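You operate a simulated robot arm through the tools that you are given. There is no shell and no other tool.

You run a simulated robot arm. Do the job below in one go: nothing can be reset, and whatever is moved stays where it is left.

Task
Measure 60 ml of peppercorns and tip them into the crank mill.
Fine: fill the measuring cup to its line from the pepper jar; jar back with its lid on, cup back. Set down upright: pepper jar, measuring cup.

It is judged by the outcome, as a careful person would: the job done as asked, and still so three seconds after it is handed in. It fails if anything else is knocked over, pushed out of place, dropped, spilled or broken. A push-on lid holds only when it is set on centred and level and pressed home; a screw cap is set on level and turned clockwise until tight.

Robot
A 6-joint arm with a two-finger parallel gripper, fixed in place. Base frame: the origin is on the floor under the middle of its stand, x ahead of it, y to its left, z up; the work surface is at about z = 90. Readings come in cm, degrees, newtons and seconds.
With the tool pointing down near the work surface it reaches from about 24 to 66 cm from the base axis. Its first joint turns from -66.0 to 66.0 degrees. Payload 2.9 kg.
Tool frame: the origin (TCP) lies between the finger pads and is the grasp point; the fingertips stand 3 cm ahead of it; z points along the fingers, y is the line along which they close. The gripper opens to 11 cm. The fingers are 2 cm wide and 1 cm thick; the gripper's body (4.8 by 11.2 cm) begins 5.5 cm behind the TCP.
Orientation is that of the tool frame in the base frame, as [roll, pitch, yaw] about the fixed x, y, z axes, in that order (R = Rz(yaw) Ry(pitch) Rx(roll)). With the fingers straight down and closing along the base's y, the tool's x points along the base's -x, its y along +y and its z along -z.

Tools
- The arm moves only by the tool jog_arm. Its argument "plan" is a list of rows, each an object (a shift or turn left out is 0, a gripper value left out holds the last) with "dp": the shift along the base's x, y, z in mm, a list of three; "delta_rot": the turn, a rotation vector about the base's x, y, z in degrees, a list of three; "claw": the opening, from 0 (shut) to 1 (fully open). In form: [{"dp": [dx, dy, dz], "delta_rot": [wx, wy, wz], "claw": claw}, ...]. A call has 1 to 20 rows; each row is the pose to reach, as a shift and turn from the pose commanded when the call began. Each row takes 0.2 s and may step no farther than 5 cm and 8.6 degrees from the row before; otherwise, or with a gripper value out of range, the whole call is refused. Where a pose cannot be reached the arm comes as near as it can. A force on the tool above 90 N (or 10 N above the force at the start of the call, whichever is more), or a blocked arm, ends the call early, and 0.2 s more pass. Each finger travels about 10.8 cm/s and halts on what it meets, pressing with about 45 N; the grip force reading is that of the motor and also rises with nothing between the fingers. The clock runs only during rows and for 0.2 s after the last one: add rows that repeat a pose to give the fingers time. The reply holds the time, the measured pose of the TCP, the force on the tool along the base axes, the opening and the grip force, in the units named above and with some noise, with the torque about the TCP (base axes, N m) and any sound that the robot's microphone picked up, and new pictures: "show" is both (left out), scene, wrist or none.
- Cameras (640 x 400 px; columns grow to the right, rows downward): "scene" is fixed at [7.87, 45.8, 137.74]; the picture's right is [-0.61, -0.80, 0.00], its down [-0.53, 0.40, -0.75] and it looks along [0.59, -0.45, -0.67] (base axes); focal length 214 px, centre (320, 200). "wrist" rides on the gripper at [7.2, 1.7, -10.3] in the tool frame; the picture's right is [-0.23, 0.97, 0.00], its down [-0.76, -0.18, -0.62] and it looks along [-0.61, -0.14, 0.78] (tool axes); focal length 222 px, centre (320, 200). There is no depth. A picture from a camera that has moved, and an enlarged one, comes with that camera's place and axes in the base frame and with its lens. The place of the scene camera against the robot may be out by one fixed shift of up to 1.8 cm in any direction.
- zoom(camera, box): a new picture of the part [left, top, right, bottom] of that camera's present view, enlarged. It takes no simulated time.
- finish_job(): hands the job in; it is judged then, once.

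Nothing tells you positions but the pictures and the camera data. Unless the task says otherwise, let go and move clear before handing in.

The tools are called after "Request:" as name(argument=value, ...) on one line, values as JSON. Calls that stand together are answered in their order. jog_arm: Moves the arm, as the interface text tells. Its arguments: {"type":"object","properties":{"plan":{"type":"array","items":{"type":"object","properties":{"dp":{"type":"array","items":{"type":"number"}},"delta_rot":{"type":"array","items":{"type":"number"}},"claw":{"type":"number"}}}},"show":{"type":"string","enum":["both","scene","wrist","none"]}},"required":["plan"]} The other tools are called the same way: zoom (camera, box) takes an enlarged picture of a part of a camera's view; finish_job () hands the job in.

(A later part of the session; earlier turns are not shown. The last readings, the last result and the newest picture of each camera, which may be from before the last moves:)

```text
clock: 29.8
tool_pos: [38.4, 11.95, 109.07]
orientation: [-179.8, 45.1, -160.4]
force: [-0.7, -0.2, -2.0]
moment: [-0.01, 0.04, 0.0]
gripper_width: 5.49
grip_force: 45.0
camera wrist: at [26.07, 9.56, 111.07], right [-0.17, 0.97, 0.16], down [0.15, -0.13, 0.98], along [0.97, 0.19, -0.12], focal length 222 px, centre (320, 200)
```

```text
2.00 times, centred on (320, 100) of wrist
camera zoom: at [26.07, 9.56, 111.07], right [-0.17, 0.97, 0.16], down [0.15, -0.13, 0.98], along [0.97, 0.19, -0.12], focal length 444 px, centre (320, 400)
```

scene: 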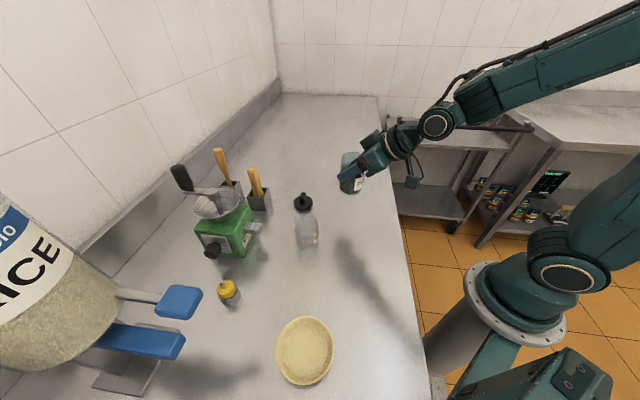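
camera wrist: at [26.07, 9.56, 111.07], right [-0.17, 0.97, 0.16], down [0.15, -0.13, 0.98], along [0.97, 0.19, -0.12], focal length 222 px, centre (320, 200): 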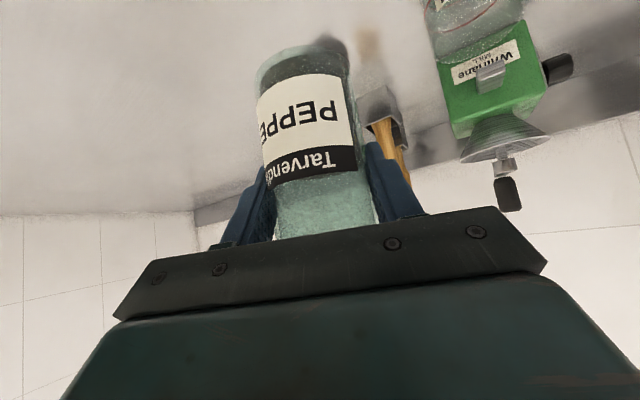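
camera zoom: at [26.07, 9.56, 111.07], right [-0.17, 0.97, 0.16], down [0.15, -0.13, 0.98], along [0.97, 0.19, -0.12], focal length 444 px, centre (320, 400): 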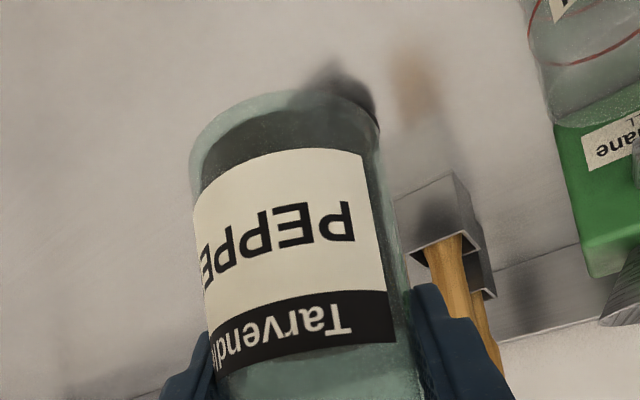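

The jar is held upright. Next I'll swing it around to the cup's bearing (about 34.7°), staying above the cup's rim height and on the robot side of the cup.

Request:
jog_arm(plan=[{"dp": [-11, 22, 2], "delta_rot": [0, 0, 3]}, {"dp": [-22, 44, 4], "delta_rot": [0, 0, 6.1]}, {"dp": [-33, 66, 6], "delta_rot": [0, 0, 9.1]}, {"dp": [-44, 88, 8], "delta_rot": [0, 0, 12.1]}, {"dp": [-55, 109, 10], "delta_rot": [0, 0, 15.1]}, {"dp": [-55, 109, 10], "delta_rot": [0, 0, 15.1]}], show="both")

Request:
zoom(camera="scene", box=[260, 140, 420, 270])

Request:
zoom(camera="wrist", box=[160, 0, 480, 200])

```text
clock: 31.2
tool_pos: [32.83, 22.84, 109.83]
orientation: [-179.8, 45.1, -145.4]
force: [0.0, 0.1, -2.9]
moment: [-0.02, -0.01, 0.01]
gripper_width: 5.52
grip_force: 44.7
camera wrist: at [21.56, 17.35, 112.02], right [-0.42, 0.89, 0.16], down [0.18, -0.09, 0.98], along [0.89, 0.44, -0.12], focal length 222 px, centre (320, 200)
```

scene: 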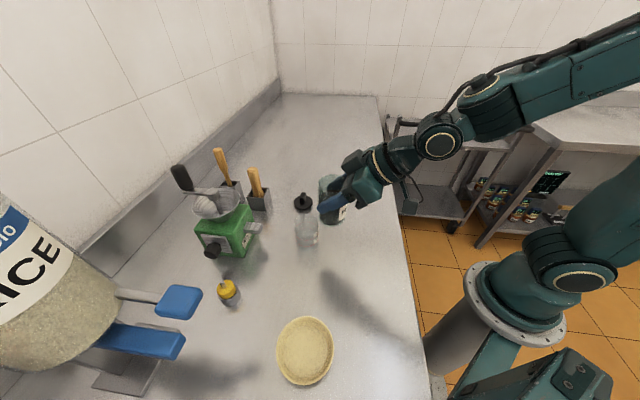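
wrist: 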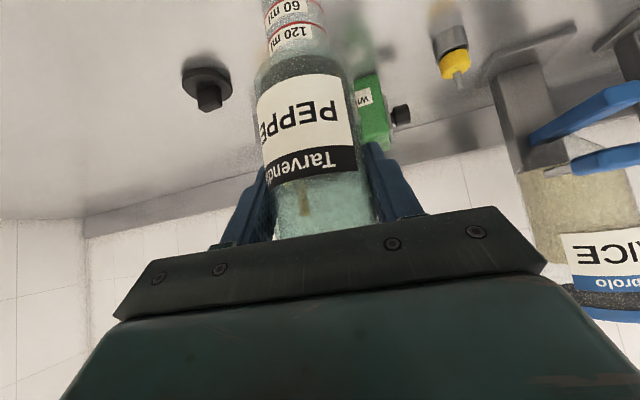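

```text
3.08 times, centred on (340, 205) of scene
camera zoom: at [7.87, 45.8, 137.74], right [-0.61, -0.8, 0.0], down [-0.53, 0.4, -0.75], along [0.59, -0.45, -0.67], focal length 660 px, centre (258, 185)
```

zoom: 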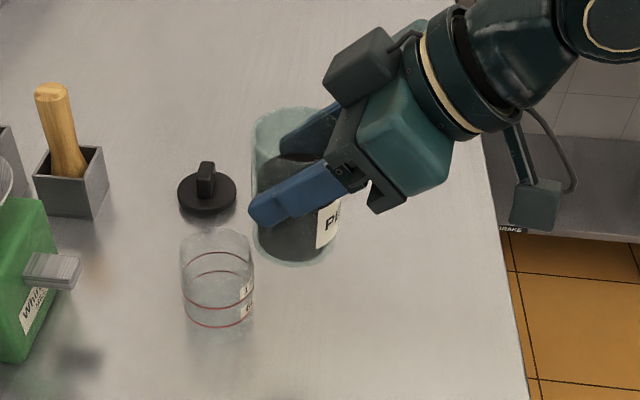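

```text
2.00 times, centred on (320, 100) of wrist
camera zoom: at [21.56, 17.35, 112.02], right [-0.42, 0.89, 0.16], down [0.18, -0.09, 0.98], along [0.89, 0.44, -0.12], focal length 444 px, centre (320, 400)
```

zoom: 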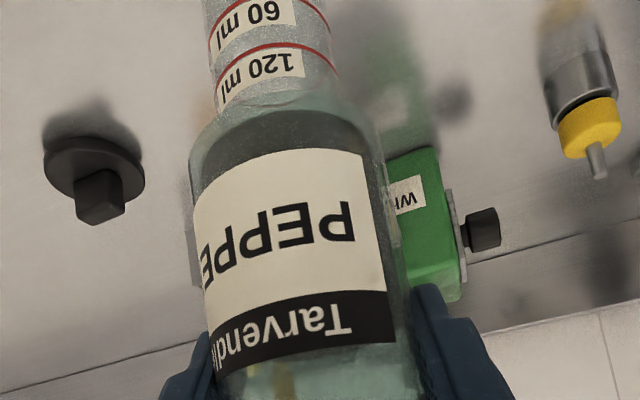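

The cup is about 6.3 cm ahead of the TCP and slightly right of the pour line. I'll tilt the jar to 45° while still high, below the angle where it should start to flow, then check.

Request:
jog_arm(plan=[{"dp": [2, 1, 0], "delta_rot": [-4.26, 6.17, 0]}, {"dp": [5, 2, 0], "delta_rot": [-8.52, 12.35, 0]}, {"dp": [7, 3, 0], "delta_rot": [-12.78, 18.52, 0]}, {"dp": [9, 4, 0], "delta_rot": [-17.04, 24.7, 0]}, {"dp": [12, 5, 0], "delta_rot": [-21.3, 30.87, 0]}, {"dp": [14, 6, 0], "delta_rot": [-25.56, 37.04, 0]}, {"dp": [14, 6, 0], "delta_rot": [-25.56, 37.04, 0]}], show="both")

Request:
zoom(camera="scene", box=[260, 140, 420, 270])

Request:
zoom(camera="wrist", box=[160, 20, 480, 220])

```text
clock: 32.8
tool_pos: [34.3, 23.52, 110.16]
orientation: [-179.9, 0.0, -145.3]
force: [0.6, -0.5, -2.3]
moment: [0.0, -0.03, 0.03]
gripper_width: 5.5
grip_force: 44.9
camera wrist: at [27.23, 20.84, 120.21], right [-0.37, 0.93, 0.0], down [0.73, 0.29, 0.62], along [0.58, 0.23, -0.78], focal length 222 px, centre (320, 200)
```

scene: 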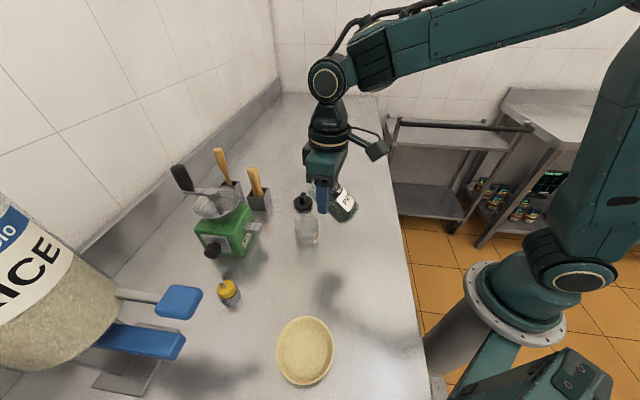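
wrist: 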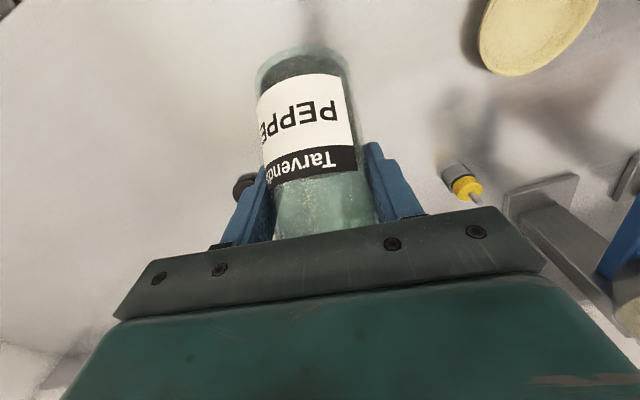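

```text
3.08 times, centred on (340, 205) of scene
camera zoom: at [7.88, 45.8, 137.74], right [-0.61, -0.8, 0.0], down [-0.53, 0.4, -0.75], along [0.59, -0.45, -0.67], focal length 660 px, centre (258, 185)
```

zoom: 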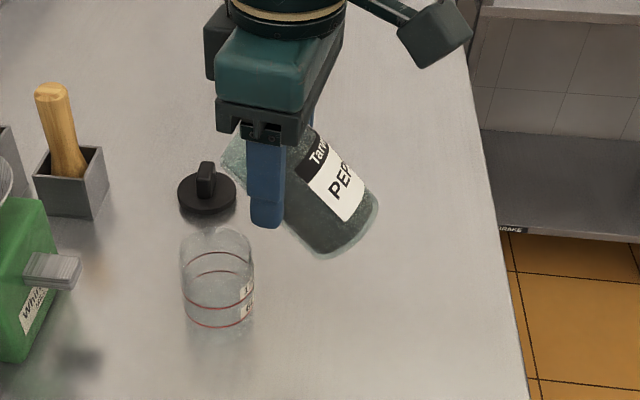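

```text
2.00 times, centred on (320, 120) of wrist
camera zoom: at [27.23, 20.84, 120.21], right [-0.37, 0.93, 0.0], down [0.73, 0.29, 0.62], along [0.58, 0.23, -0.78], focal length 444 px, centre (320, 360)
```

zoom: 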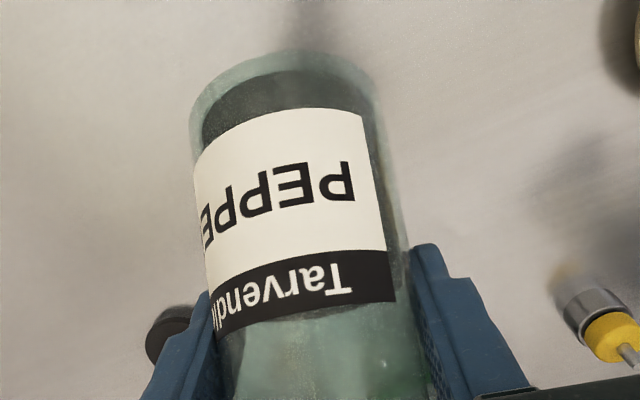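

Everything clears. I'll lower the jar so its lip is about 3 cm above the near half of the cup's mouth.

Request:
jog_arm(plan=[{"dp": [0, 0, -30]}, {"dp": [0, 0, -60]}, {"dp": [0, 0, -75]}, {"dp": [0, 0, -85]}, {"dp": [0, 0, -85]}], show="both")

Request:
zoom(camera="scene", box=[270, 160, 390, 260])

Request:
zoom(camera="wrist", box=[160, 20, 480, 220])

```text
clock: 34.0
tool_pos: [34.14, 23.43, 101.53]
orientation: [-180.0, 0.1, -145.4]
force: [0.1, -0.5, -2.3]
moment: [0.05, -0.02, 0.03]
gripper_width: 5.5
grip_force: 45.2
camera wrist: at [27.24, 20.84, 111.65], right [-0.37, 0.93, 0.0], down [0.73, 0.29, 0.63], along [0.58, 0.23, -0.78], focal length 222 px, centre (320, 200)
```

scene: 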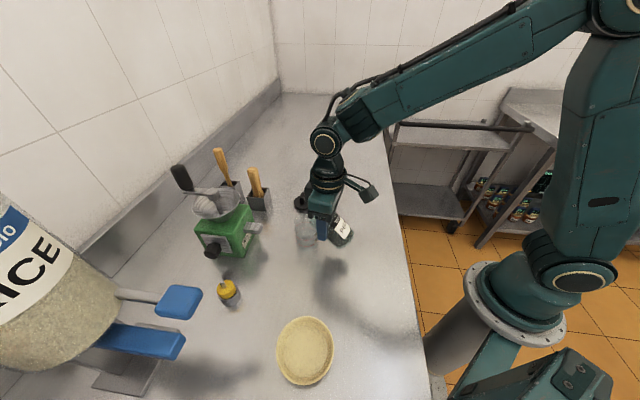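
wrist: 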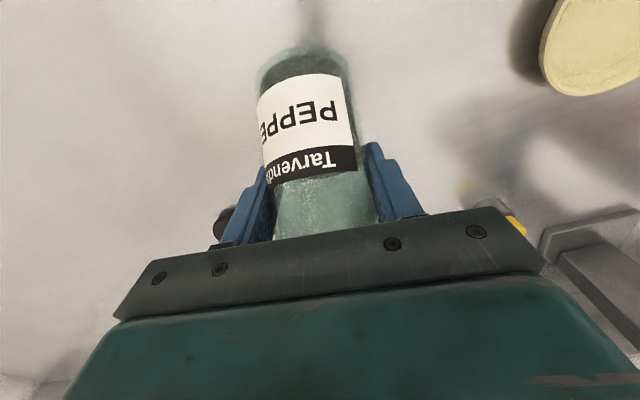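

```text
4.00 times, centred on (330, 210) of scene
camera zoom: at [7.88, 45.8, 137.74], right [-0.61, -0.8, 0.0], down [-0.53, 0.4, -0.75], along [0.59, -0.45, -0.67], focal length 858 px, centre (280, 160)
```

zoom: 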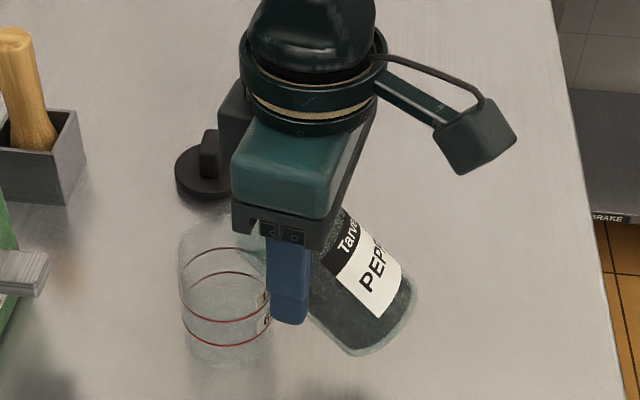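

```text
2.00 times, centred on (320, 120) of wrist
camera zoom: at [27.24, 20.84, 111.65], right [-0.37, 0.93, 0.0], down [0.73, 0.29, 0.63], along [0.58, 0.23, -0.78], focal length 444 px, centre (320, 360)
```

zoom: 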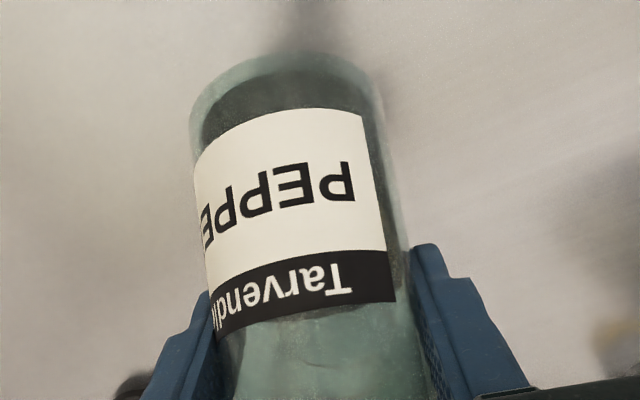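

The lip is over the cup's near half and the fingers clear it. I'll tilt on to 70° in small steps, keeping the lip in place, and watch for flow.

Request:
jog_arm(plan=[{"dp": [0, 0, 0], "delta_rot": [-2.84, 4.115, 0]}, {"dp": [1, 0, 0], "delta_rot": [-5.68, 8.23, 0]}, {"dp": [1, 1, 0], "delta_rot": [-8.52, 12.345, 0]}, {"dp": [2, 1, 0], "delta_rot": [-11.36, 16.46, 0]}, {"dp": [2, 2, 0], "delta_rot": [-14.2, 20.575, 0]}, {"dp": [2, 2, 0], "delta_rot": [-14.2, 20.575, 0]}], show="both")

Request:
zoom(camera="scene", box=[270, 160, 390, 260])

Request:
zoom(camera="wrist", box=[160, 20, 480, 220])

```text
clock: 35.4
tool_pos: [34.39, 23.63, 101.48]
orientation: [-179.9, -24.9, -145.4]
force: [0.2, -1.3, -2.9]
moment: [0.03, -0.04, -0.01]
gripper_width: 5.52
grip_force: 44.6
camera wrist: at [31.54, 23.89, 113.8], right [-0.39, 0.92, -0.1], down [0.88, 0.4, 0.24], along [0.26, 0.01, -0.96], focal length 222 px, centre (320, 200)
```

scene: 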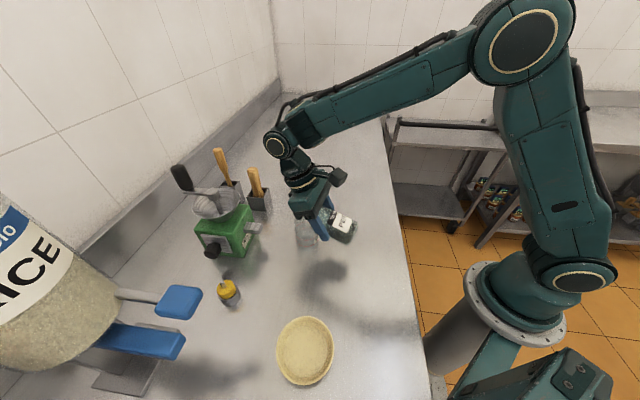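
wrist: 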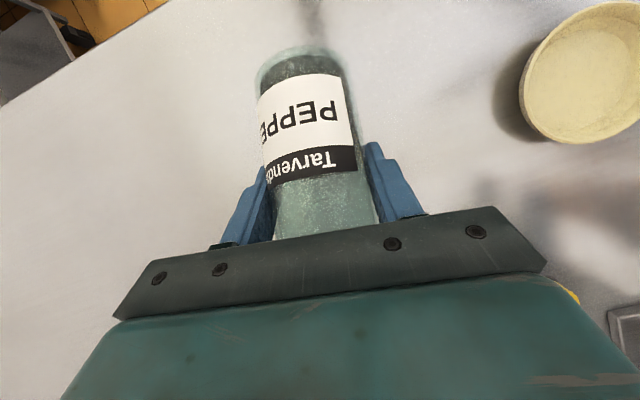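

```text
4.00 times, centred on (330, 210) of scene
camera zoom: at [7.88, 45.8, 137.74], right [-0.61, -0.8, 0.0], down [-0.53, 0.4, -0.75], along [0.59, -0.45, -0.67], focal length 858 px, centre (280, 160)
```

zoom: 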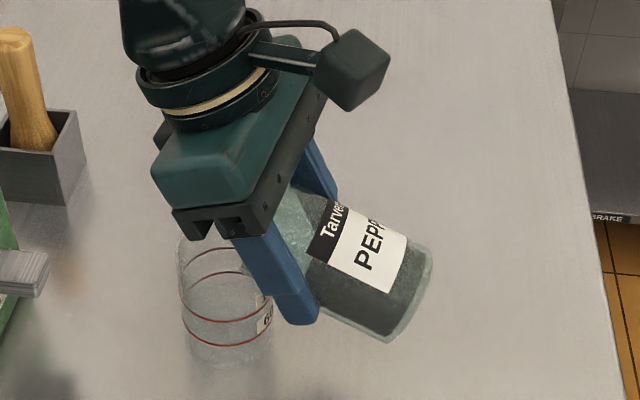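

```text
2.00 times, centred on (320, 120) of wrist
camera zoom: at [31.54, 23.89, 113.8], right [-0.39, 0.92, -0.1], down [0.88, 0.4, 0.24], along [0.26, 0.01, -0.96], focal length 444 px, centre (320, 360)
```

zoom: 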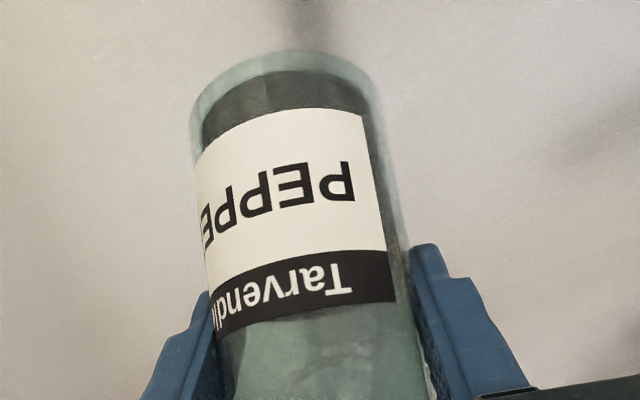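

The gripper is above the cup with clearance and nothing has flowed yet. I'll tilt to 80° and check again.

Request:
jog_arm(plan=[{"dp": [1, 0, 0], "delta_rot": [-1.42, 2.06, 0]}, {"dp": [1, 1, 1], "delta_rot": [-2.84, 4.115, 0]}, {"dp": [2, 1, 1], "delta_rot": [-4.26, 6.17, 0]}, {"dp": [2, 2, 2], "delta_rot": [-5.68, 8.23, 0]}, {"dp": [2, 2, 2], "delta_rot": [-5.68, 8.23, 0]}], show="scene")

Request:
zoom(camera="scene", box=[285, 190, 365, 260])

Request:
zoom(camera="wrist", box=[160, 20, 480, 220])

```text
clock: 36.6
tool_pos: [34.52, 23.87, 101.7]
orientation: [-179.9, -34.9, -145.3]
force: [0.4, 0.5, -2.7]
moment: [0.02, -0.09, 0.01]
gripper_width: 5.5
grip_force: 44.6
```

scene: 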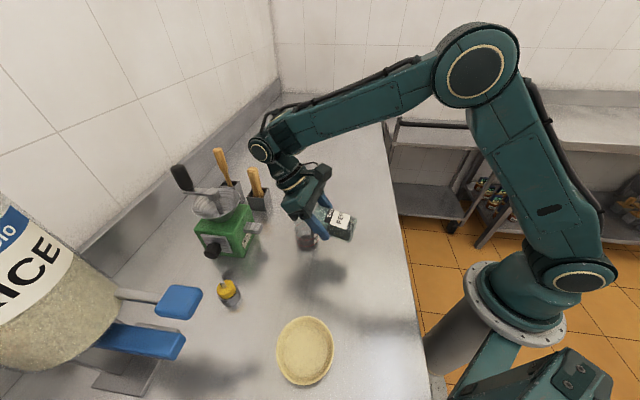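

```text
5.71 times, centred on (325, 225) of scene
camera zoom: at [7.88, 45.8, 137.74], right [-0.61, -0.8, 0.0], down [-0.53, 0.4, -0.75], along [0.59, -0.45, -0.67], focal length 1226 px, centre (291, 57)
```

zoom: 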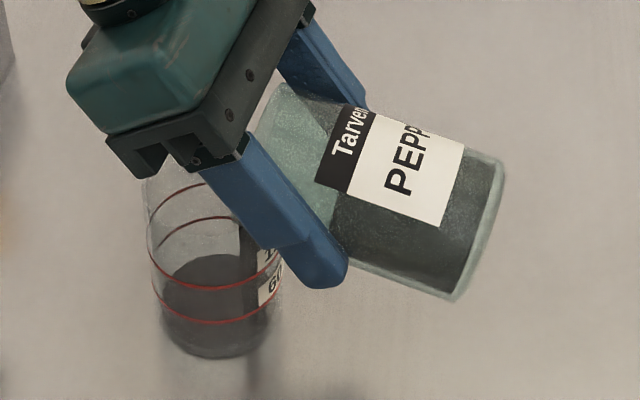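

```text
2.00 times, centred on (320, 120) of wrist
camera zoom: at [33.55, 25.34, 114.22], right [-0.4, 0.91, -0.13], down [0.91, 0.41, 0.08], along [0.12, -0.09, -0.99], focal length 444 px, centre (320, 360)
```

zoom: 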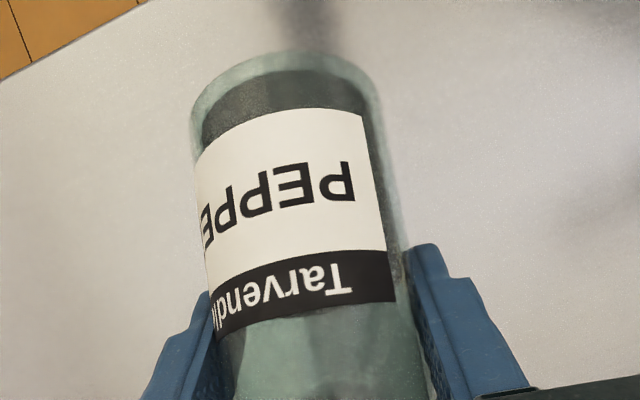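

Flow has started quickly and the cup already looks close to the 60 ml line. I'm tilting back right away.

Request:
jog_arm(plan=[{"delta_rot": [4.83, -6.99, 0]}, {"delta_rot": [9.66, -13.98, 0]}, {"dp": [-1, -1, 0], "delta_rot": [14.49, -20.98, 0]}, {"dp": [-2, -1, 0], "delta_rot": [19.3, -27.97, 0]}], show="scene")

Request:
zoom(camera="scene", box=[285, 190, 365, 260])

Request:
zoom(camera="scene", box=[280, 210, 340, 255])

```text
clock: 37.6
tool_pos: [34.58, 23.7, 101.69]
orientation: [-179.9, -0.7, -145.3]
force: [0.3, -0.2, -3.6]
moment: [0.06, -0.07, 0.01]
gripper_width: 5.52
grip_force: 45.0
```

scene: 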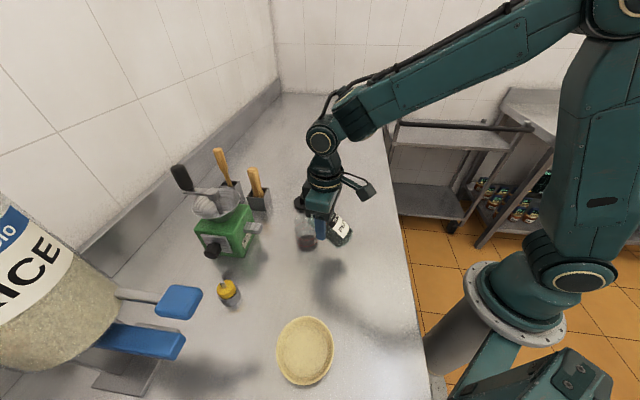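

```text
5.71 times, centred on (325, 225) of scene
camera zoom: at [7.88, 45.8, 137.74], right [-0.61, -0.8, 0.0], down [-0.53, 0.4, -0.75], along [0.59, -0.45, -0.67], focal length 1226 px, centre (291, 57)
```

zoom: 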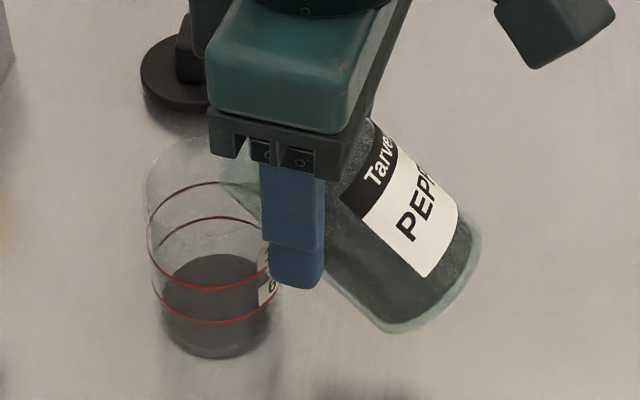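

```text
8.89 times, centred on (310, 232) of scene
camera zoom: at [7.88, 45.8, 137.74], right [-0.61, -0.8, 0.0], down [-0.53, 0.4, -0.75], along [0.59, -0.45, -0.67], focal length 1906 px, centre (409, -89)
```

zoom: 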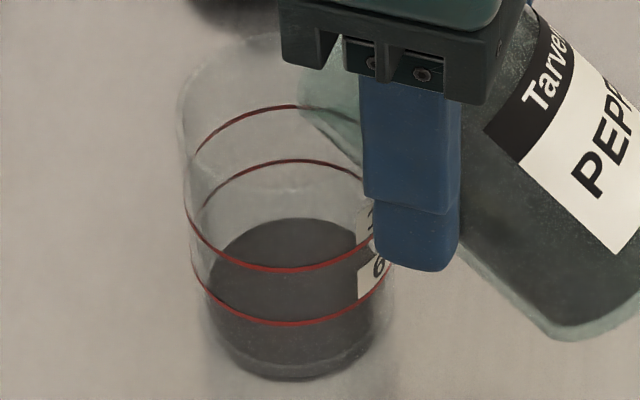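

The flow stopped, and on closer look the cup holds only a thin layer, well below the 60 line. Let me zoom in tighter to measure it.

Request:
zoom(camera="scene", box=[292, 212, 326, 250])

Request:
zoom(camera="scene", box=[290, 220, 350, 270])

```text
10.53 times, centred on (309, 231) of scene
camera zoom: at [7.88, 45.8, 137.74], right [-0.61, -0.8, 0.0], down [-0.53, 0.4, -0.75], along [0.59, -0.45, -0.67], focal length 2258 px, centre (436, -126)
```

zoom: 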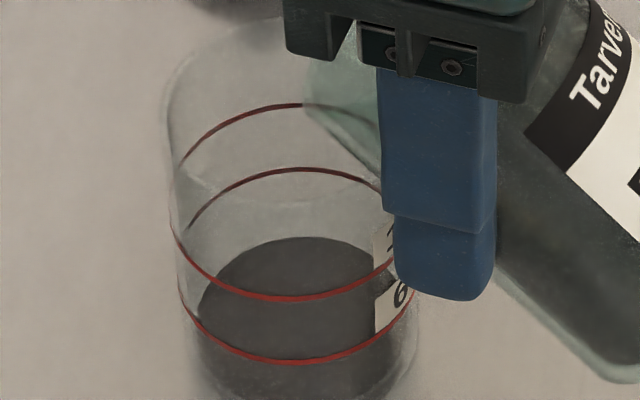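

```text
8.00 times, centred on (320, 245) of scene
camera zoom: at [7.88, 45.8, 137.74], right [-0.61, -0.8, 0.0], down [-0.53, 0.4, -0.75], along [0.59, -0.45, -0.67], focal length 1716 px, centre (320, -160)
```

zoom: 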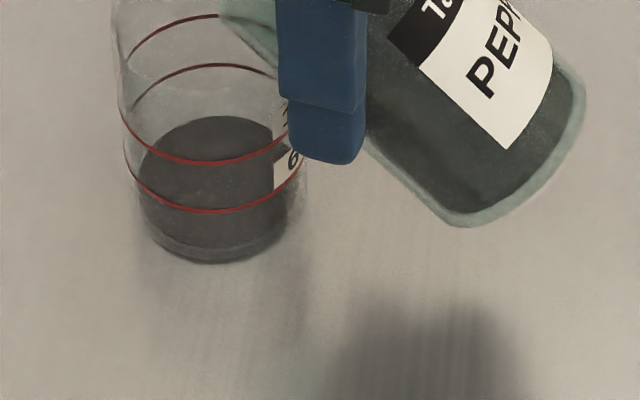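

Only a thin layer (roughly 5 ml) is in, so I'll go back to 80° and watch the level rise.

Request:
jog_arm(plan=[{"delta_rot": [-4.83, 6.99, 0]}, {"dp": [1, 0, 0], "delta_rot": [-9.66, 13.98, 0]}, {"dp": [2, 1, 0], "delta_rot": [-14.49, 20.98, 0]}, {"dp": [2, 1, 0], "delta_rot": [-19.3, 27.97, 0]}], show="none")

Request:
zoom(camera="scene", box=[290, 210, 350, 260])

```text
clock: 38.6
tool_pos: [34.71, 23.92, 101.69]
orientation: [-179.9, -34.9, -145.4]
force: [0.2, -0.1, -2.5]
moment: [0.03, -0.06, 0.0]
gripper_width: 5.56
grip_force: 45.0
```

```text
8.00 times, centred on (320, 235) of scene
camera zoom: at [7.87, 45.8, 137.74], right [-0.61, -0.8, 0.0], down [-0.53, 0.4, -0.75], along [0.59, -0.45, -0.67], focal length 1716 px, centre (320, -80)
```

zoom: 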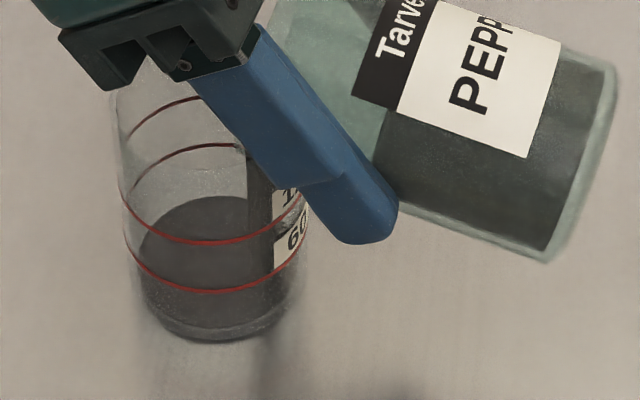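

A stream is now visible inside the cup. I'll hold here for a moment and compare the level.

Request:
jog_arm(plan=[{"dp": [0, 0, 0]}], show="none")

Request:
zoom(camera="scene", box=[290, 210, 350, 260])

```text
clock: 39.0
tool_pos: [34.63, 23.85, 101.71]
orientation: [-180.0, -34.9, -145.3]
force: [-0.3, -0.1, -2.9]
moment: [0.04, -0.06, 0.0]
gripper_width: 5.53
grip_force: 45.3
```

```text
8.00 times, centred on (320, 235) of scene
camera zoom: at [7.88, 45.8, 137.74], right [-0.61, -0.8, 0.0], down [-0.53, 0.4, -0.75], along [0.59, -0.45, -0.67], focal length 1716 px, centre (320, -80)
```

zoom: 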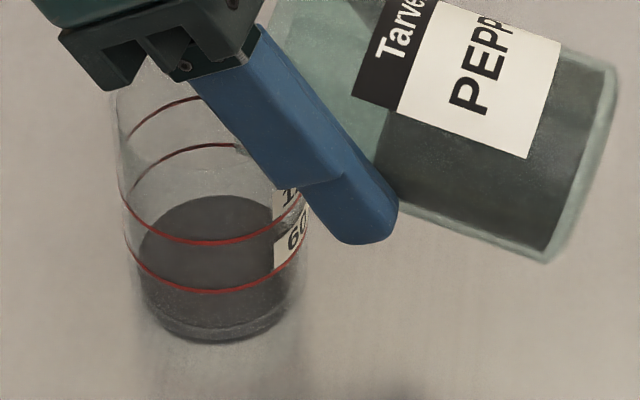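

The stream stopped by itself at this tilt, so the amount poured depends on the angle. I'll go up in small steps, 84° next.

Request:
jog_arm(plan=[{"dp": [1, 0, 0], "delta_rot": [-1.14, 1.65, 0]}, {"dp": [1, 1, 0], "delta_rot": [-2.27, 3.29, 0]}, {"dp": [1, 1, 0], "delta_rot": [-2.27, 3.29, 0]}, {"dp": [1, 1, 0], "delta_rot": [-2.27, 3.29, 0]}], show="none")

Request:
zoom(camera="scene", box=[290, 210, 350, 260])

```text
clock: 40.0
tool_pos: [34.72, 23.97, 101.83]
orientation: [180.0, -38.8, -145.3]
force: [0.2, 0.4, -3.3]
moment: [0.07, -0.07, -0.01]
gripper_width: 5.52
grip_force: 44.8
```

```text
8.00 times, centred on (320, 235) of scene
camera zoom: at [7.88, 45.8, 137.74], right [-0.61, -0.8, 0.0], down [-0.53, 0.4, -0.75], along [0.59, -0.45, -0.67], focal length 1716 px, centre (320, -80)
```

zoom: 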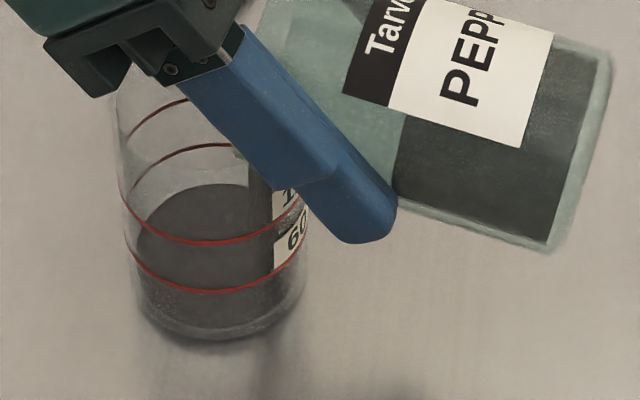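

Level is rising (far edge of the surface moved from 196 to 183; I estimate about 152 for 60 ml). I'll hold another moment.

Request:
jog_arm(plan=[{"dp": [0, 0, 0]}], show="none")

Request:
zoom(camera="scene", box=[290, 210, 350, 260])

```text
clock: 40.4
tool_pos: [34.67, 24.01, 101.69]
orientation: [-179.8, -38.8, -145.3]
force: [-0.6, 0.5, -2.4]
moment: [0.04, -0.07, 0.0]
gripper_width: 5.53
grip_force: 45.1
```

```text
8.00 times, centred on (320, 235) of scene
camera zoom: at [7.87, 45.8, 137.74], right [-0.61, -0.8, 0.0], down [-0.53, 0.4, -0.75], along [0.59, -0.45, -0.67], focal length 1716 px, centre (320, -80)
```

zoom: 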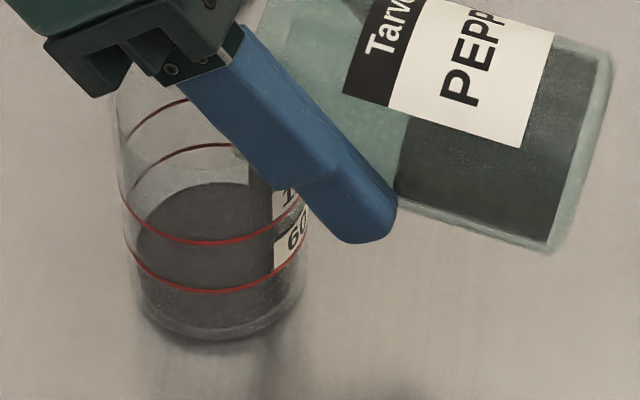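

Still trickling slowly; I'll hold again.

Request:
jog_arm(plan=[{"dp": [0, 0, 0]}, {"dp": [0, 0, 0]}], show="none")

Request:
zoom(camera="scene", box=[290, 210, 350, 260])

```text
clock: 41.0
tool_pos: [34.71, 23.93, 101.76]
orientation: [-179.9, -38.8, -145.3]
force: [-0.2, 0.1, -2.7]
moment: [0.05, -0.02, 0.0]
gripper_width: 5.53
grip_force: 44.8
```

```text
8.00 times, centred on (320, 235) of scene
camera zoom: at [7.87, 45.8, 137.74], right [-0.61, -0.8, 0.0], down [-0.53, 0.4, -0.75], along [0.59, -0.45, -0.67], focal length 1716 px, centre (320, -80)
```

zoom: 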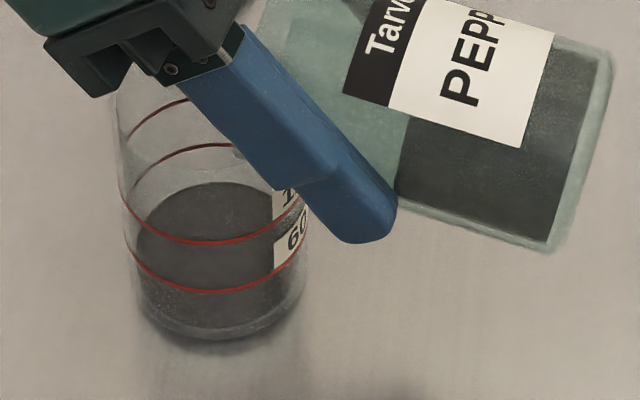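

Stopped again at about 22 ml, so it pours roughly 4 ml per degree. Next step is 88°.

Request:
jog_arm(plan=[{"dp": [1, 0, 1], "delta_rot": [-1.14, 1.65, 0]}, {"dp": [1, 1, 2], "delta_rot": [-2.27, 3.29, 0]}, {"dp": [1, 1, 2], "delta_rot": [-2.27, 3.29, 0]}, {"dp": [1, 1, 2], "delta_rot": [-2.27, 3.29, 0]}, {"dp": [1, 1, 2], "delta_rot": [-2.27, 3.29, 0]}, {"dp": [1, 1, 2], "delta_rot": [-2.27, 3.29, 0]}, {"dp": [1, 1, 2], "delta_rot": [-2.27, 3.29, 0]}], show="none")

Request:
zoom(camera="scene", box=[290, 210, 350, 260])

```text
clock: 42.6
tool_pos: [34.7, 24.1, 101.89]
orientation: [-179.9, -42.9, -145.3]
force: [-0.2, -0.1, -1.2]
moment: [0.04, -0.04, 0.03]
gripper_width: 5.52
grip_force: 44.6
```

```text
8.00 times, centred on (320, 235) of scene
camera zoom: at [7.87, 45.8, 137.74], right [-0.61, -0.8, 0.0], down [-0.53, 0.4, -0.75], along [0.59, -0.45, -0.67], focal length 1716 px, centre (320, -80)
```

zoom: 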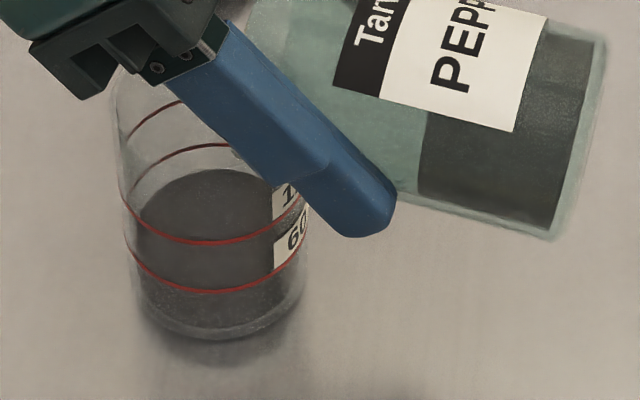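

About 38 ml now. Going on to 92°.

Request:
jog_arm(plan=[{"dp": [0, 0, 1], "delta_rot": [-1.14, 1.65, 0]}, {"dp": [1, 1, 2], "delta_rot": [-2.27, 3.29, 0]}, {"dp": [1, 1, 2], "delta_rot": [-2.27, 3.29, 0]}, {"dp": [1, 1, 2], "delta_rot": [-2.27, 3.29, 0]}, {"dp": [1, 1, 2], "delta_rot": [-2.27, 3.29, 0]}, {"dp": [1, 1, 2], "delta_rot": [-2.27, 3.29, 0]}, {"dp": [1, 1, 2], "delta_rot": [-2.27, 3.29, 0]}], show="none")

Request:
zoom(camera="scene", box=[290, 210, 350, 260])

```text
clock: 44.2
tool_pos: [34.87, 24.22, 102.18]
orientation: [-179.9, -46.9, -145.3]
force: [0.3, 0.0, -2.8]
moment: [0.04, -0.06, 0.01]
gripper_width: 5.52
grip_force: 45.2
```

```text
8.00 times, centred on (320, 235) of scene
camera zoom: at [7.87, 45.8, 137.74], right [-0.61, -0.8, 0.0], down [-0.53, 0.4, -0.75], along [0.59, -0.45, -0.67], focal length 1716 px, centre (320, -80)
```

zoom: 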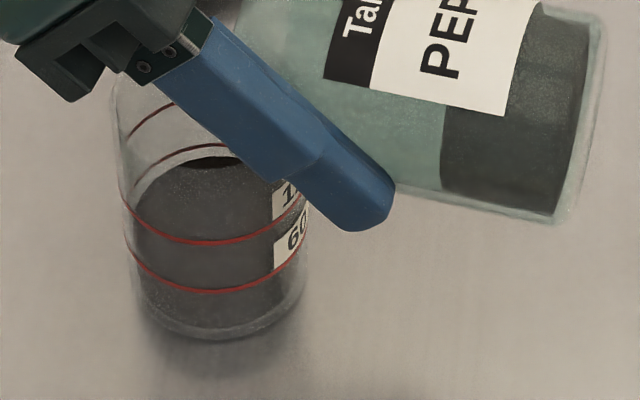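

About 52 ml; I want the far edge at about 150.5. I'll add roughly 2°.

Request:
jog_arm(plan=[{"dp": [0, 0, 0], "delta_rot": [-0.57, 0.82, 0]}, {"dp": [1, 0, 1], "delta_rot": [-1.08, 1.56, 0]}, {"dp": [1, 0, 1], "delta_rot": [-1.08, 1.56, 0]}, {"dp": [1, 0, 1], "delta_rot": [-1.08, 1.56, 0]}, {"dp": [1, 0, 1], "delta_rot": [-1.08, 1.56, 0]}, {"dp": [1, 0, 1], "delta_rot": [-1.08, 1.56, 0]}, {"dp": [1, 0, 1], "delta_rot": [-1.08, 1.56, 0]}], show="none")

Request:
zoom(camera="scene", box=[290, 210, 350, 260])

Request:
zoom(camera="scene", box=[296, 222, 328, 242])

```text
clock: 45.8
tool_pos: [35.0, 24.19, 102.24]
orientation: [-179.9, -48.7, -145.3]
force: [-0.2, -1.3, -2.5]
moment: [0.03, -0.07, -0.02]
gripper_width: 5.5
grip_force: 44.8
```

```text
8.00 times, centred on (320, 235) of scene
camera zoom: at [7.87, 45.8, 137.74], right [-0.61, -0.8, 0.0], down [-0.53, 0.4, -0.75], along [0.59, -0.45, -0.67], focal length 1716 px, centre (320, -80)
```

zoom: 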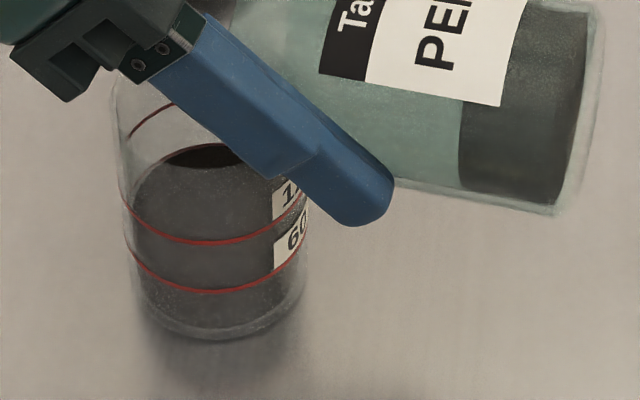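

```text
16.00 times, centred on (312, 232) of scene
camera zoom: at [7.87, 45.8, 137.74], right [-0.61, -0.8, 0.0], down [-0.53, 0.4, -0.75], along [0.59, -0.45, -0.67], focal length 3432 px, centre (448, -312)
```

zoom: 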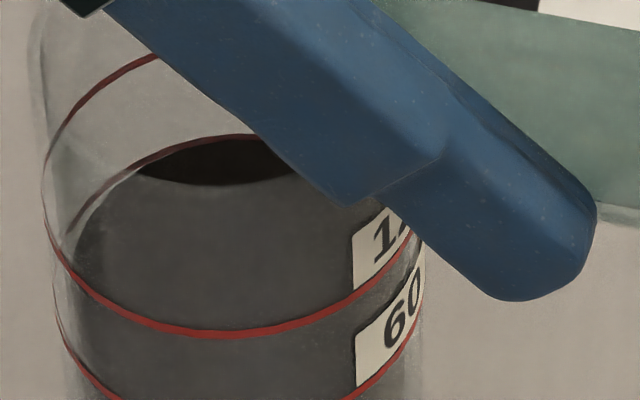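

The level is now right at the lower line, perhaps a touch over. I'll tilt the jar back over the cup without delay, then lift it.

Request:
jog_arm(plan=[{"dp": [-1, -1, 0], "delta_rot": [4.66, -6.75, 0]}, {"dp": [-3, -3, 0], "delta_rot": [9.31, -13.5, 0]}, {"dp": [-4, -4, 0], "delta_rot": [13.97, -20.24, 0]}, {"dp": [-6, -5, 0], "delta_rot": [18.63, -26.99, 0]}, {"dp": [-7, -7, 0], "delta_rot": [23.28, -33.74, 0]}, {"dp": [-9, -8, 0], "delta_rot": [27.9, -40.4, 0]}, {"dp": [-9, -8, 30], "delta_rot": [27.9, -40.4, 0]}, {"dp": [-9, -8, 70], "delta_rot": [27.9, -40.4, 0]}, {"dp": [-9, -8, 90], "delta_rot": [27.9, -40.4, 0]}, {"dp": [-9, -8, 90], "delta_rot": [27.9, -40.4, 0]}], show="scene")

Request:
zoom(camera="scene", box=[280, 190, 360, 260])

Request:
zoom(camera="scene", box=[292, 212, 326, 250])

```text
clock: 48.0
tool_pos: [34.15, 23.38, 111.2]
orientation: [-179.9, 0.5, -145.3]
force: [-0.1, 0.2, -2.8]
moment: [-0.01, -0.02, -0.01]
gripper_width: 5.51
grip_force: 45.2
```

scene: 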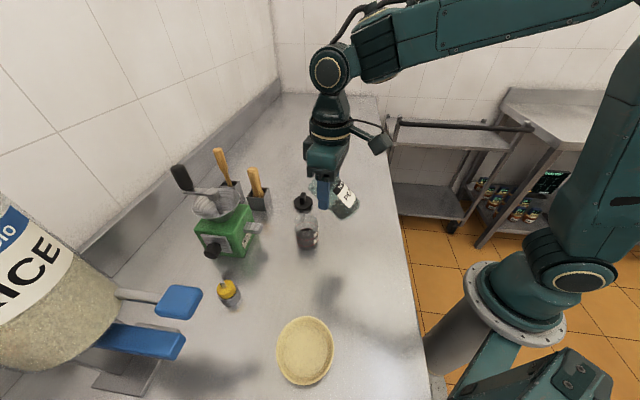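

```text
5.71 times, centred on (320, 225) of scene
camera zoom: at [7.87, 45.8, 137.74], right [-0.61, -0.8, 0.0], down [-0.53, 0.4, -0.75], along [0.59, -0.45, -0.67], focal length 1226 px, centre (320, 57)
```

zoom: 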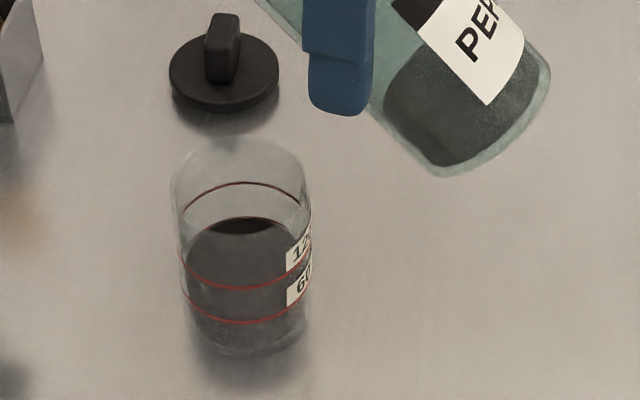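

```text
10.53 times, centred on (309, 231) of scene
camera zoom: at [7.87, 45.8, 137.74], right [-0.61, -0.8, 0.0], down [-0.53, 0.4, -0.75], along [0.59, -0.45, -0.67], focal length 2258 px, centre (436, -126)
```

zoom: 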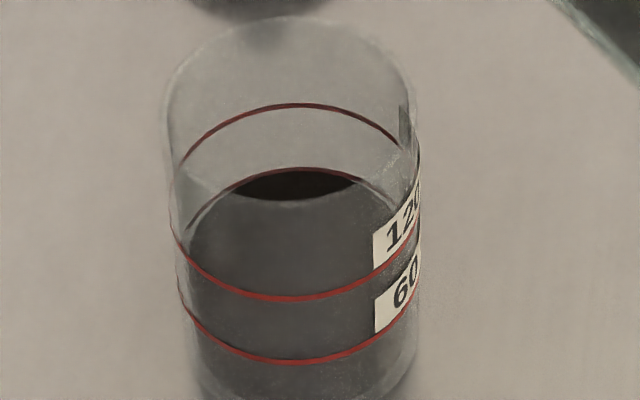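

No spill is visible. I'll bring the jar upright and carry it back over its home spot, where the wrist camera can also see the cup from the side to judge the level.

Request:
jog_arm(plan=[{"dp": [-2, -1, 0], "delta_rot": [4.21, -6.11, 0]}, {"dp": [-4, -2, 0], "delta_rot": [8.43, -12.21, 0]}, {"dp": [-7, -3, 0], "delta_rot": [12.64, -18.32, 0]}, {"dp": [-9, -4, 0], "delta_rot": [16.85, -24.42, 0]}, {"dp": [-11, -5, 0], "delta_rot": [21.07, -30.53, 0]}, {"dp": [-13, -6, 0], "delta_rot": [25.28, -36.62, 0]}, {"dp": [-13, -6, 0], "delta_rot": [25.28, -36.62, 0]}], show="none")

Request:
jog_arm(plan=[{"dp": [11, -22, 0], "delta_rot": [0, 0, -3]}, {"dp": [22, -44, 0], "delta_rot": [0, 0, -6.1]}, {"dp": [33, -66, 0], "delta_rot": [0, 0, -9.1]}, {"dp": [44, -88, 0], "delta_rot": [0, 0, -12.1]}, {"dp": [55, -109, 0], "delta_rot": [0, 0, -15.1]}, {"dp": [55, -109, 0], "delta_rot": [0, 0, -15.1]}], show="both")

Request:
zoom(camera="wrist", box=[160, 0, 480, 200])

```text
clock: 49.6
tool_pos: [32.79, 22.7, 111.1]
orientation: [-179.7, 45.0, -145.3]
force: [0.0, -0.5, -2.5]
moment: [-0.01, 0.05, 0.02]
gripper_width: 5.51
grip_force: 45.1
```

```text
clock: 51.0
tool_pos: [38.34, 11.91, 111.32]
orientation: [-179.8, 44.9, -160.3]
force: [0.4, -0.2, -3.0]
moment: [-0.02, 0.0, 0.03]
gripper_width: 5.53
grip_force: 45.1
camera wrist: at [25.98, 9.43, 113.33], right [-0.17, 0.97, 0.16], down [0.15, -0.13, 0.98], along [0.97, 0.19, -0.13], focal length 222 px, centre (320, 200)
```

scene: 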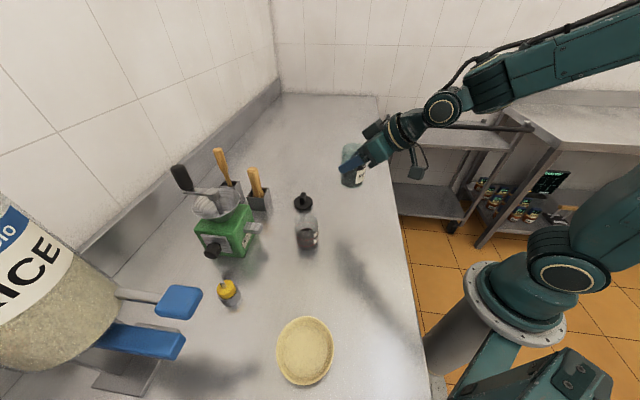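
wrist: 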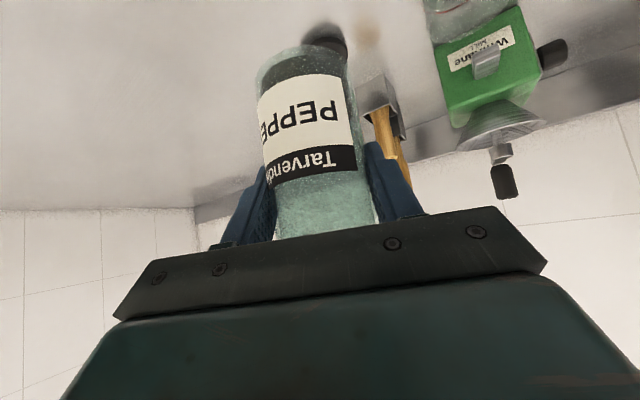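

```text
2.00 times, centred on (320, 100) of wrist
camera zoom: at [25.98, 9.43, 113.33], right [-0.17, 0.97, 0.16], down [0.15, -0.13, 0.98], along [0.97, 0.19, -0.13], focal length 444 px, centre (320, 400)
```

zoom: 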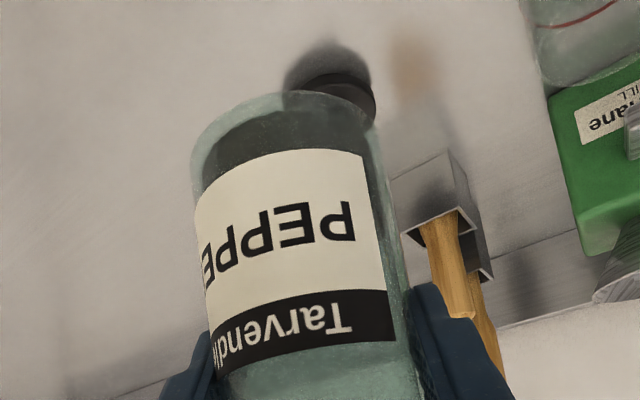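

Upright over its home spot. I'll lower to a few millimetres above the counter and look at the cup's level from the side.

Request:
jog_arm(plan=[{"dp": [0, 0, -40]}, {"dp": [0, 1, -80]}, {"dp": [0, 1, -110]}, {"dp": [0, 1, -130]}, {"dp": [0, 1, -135]}, {"dp": [0, 1, -135]}], show="both")

Request:
zoom(camera="wrist", box=[420, 20, 600, 220])

Request:
zoom(camera="wrist", box=[440, 50, 580, 140])

```text
clock: 52.4
tool_pos: [38.31, 11.97, 97.72]
orientation: [-179.8, 44.8, -160.4]
force: [0.6, 0.4, -2.0]
moment: [0.01, -0.01, -0.03]
gripper_width: 5.54
grip_force: 45.1
camera wrist: at [26.01, 9.47, 99.77], right [-0.17, 0.97, 0.16], down [0.15, -0.13, 0.98], along [0.97, 0.19, -0.13], focal length 222 px, centre (320, 200)
```

scene: 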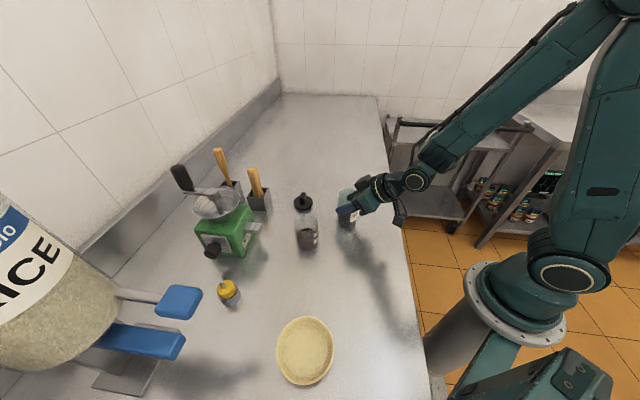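
wrist: 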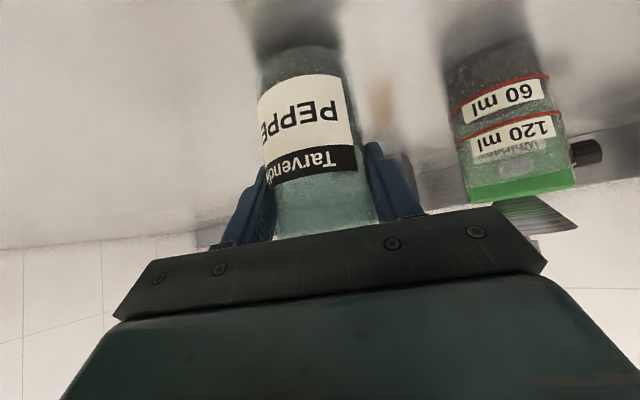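

```text
2.00 times, centred on (510, 120) of wrist
camera zoom: at [26.01, 9.47, 99.77], right [-0.17, 0.97, 0.16], down [0.15, -0.13, 0.98], along [0.97, 0.19, -0.13], focal length 444 px, centre (-60, 360)
```

zoom: 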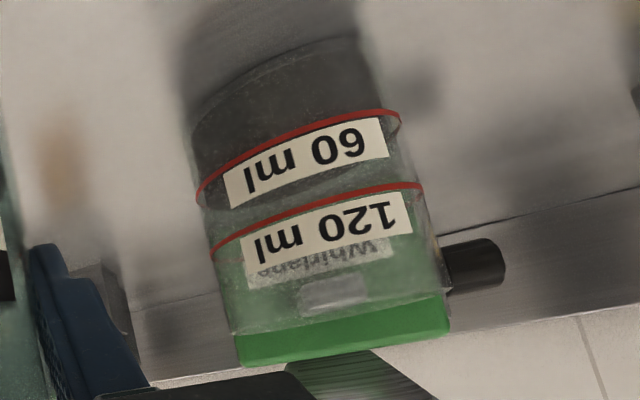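

```text
4.44 times, centred on (510, 95) of wrist
camera zoom: at [26.01, 9.47, 99.77], right [-0.17, 0.97, 0.16], down [0.15, -0.13, 0.98], along [0.97, 0.19, -0.13], focal length 987 px, centre (-524, 667)
```

zoom: 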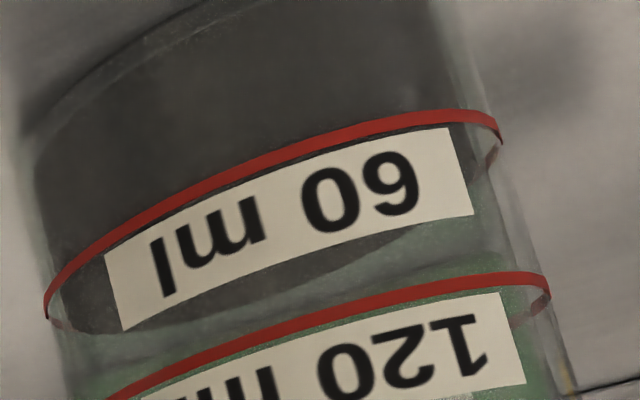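

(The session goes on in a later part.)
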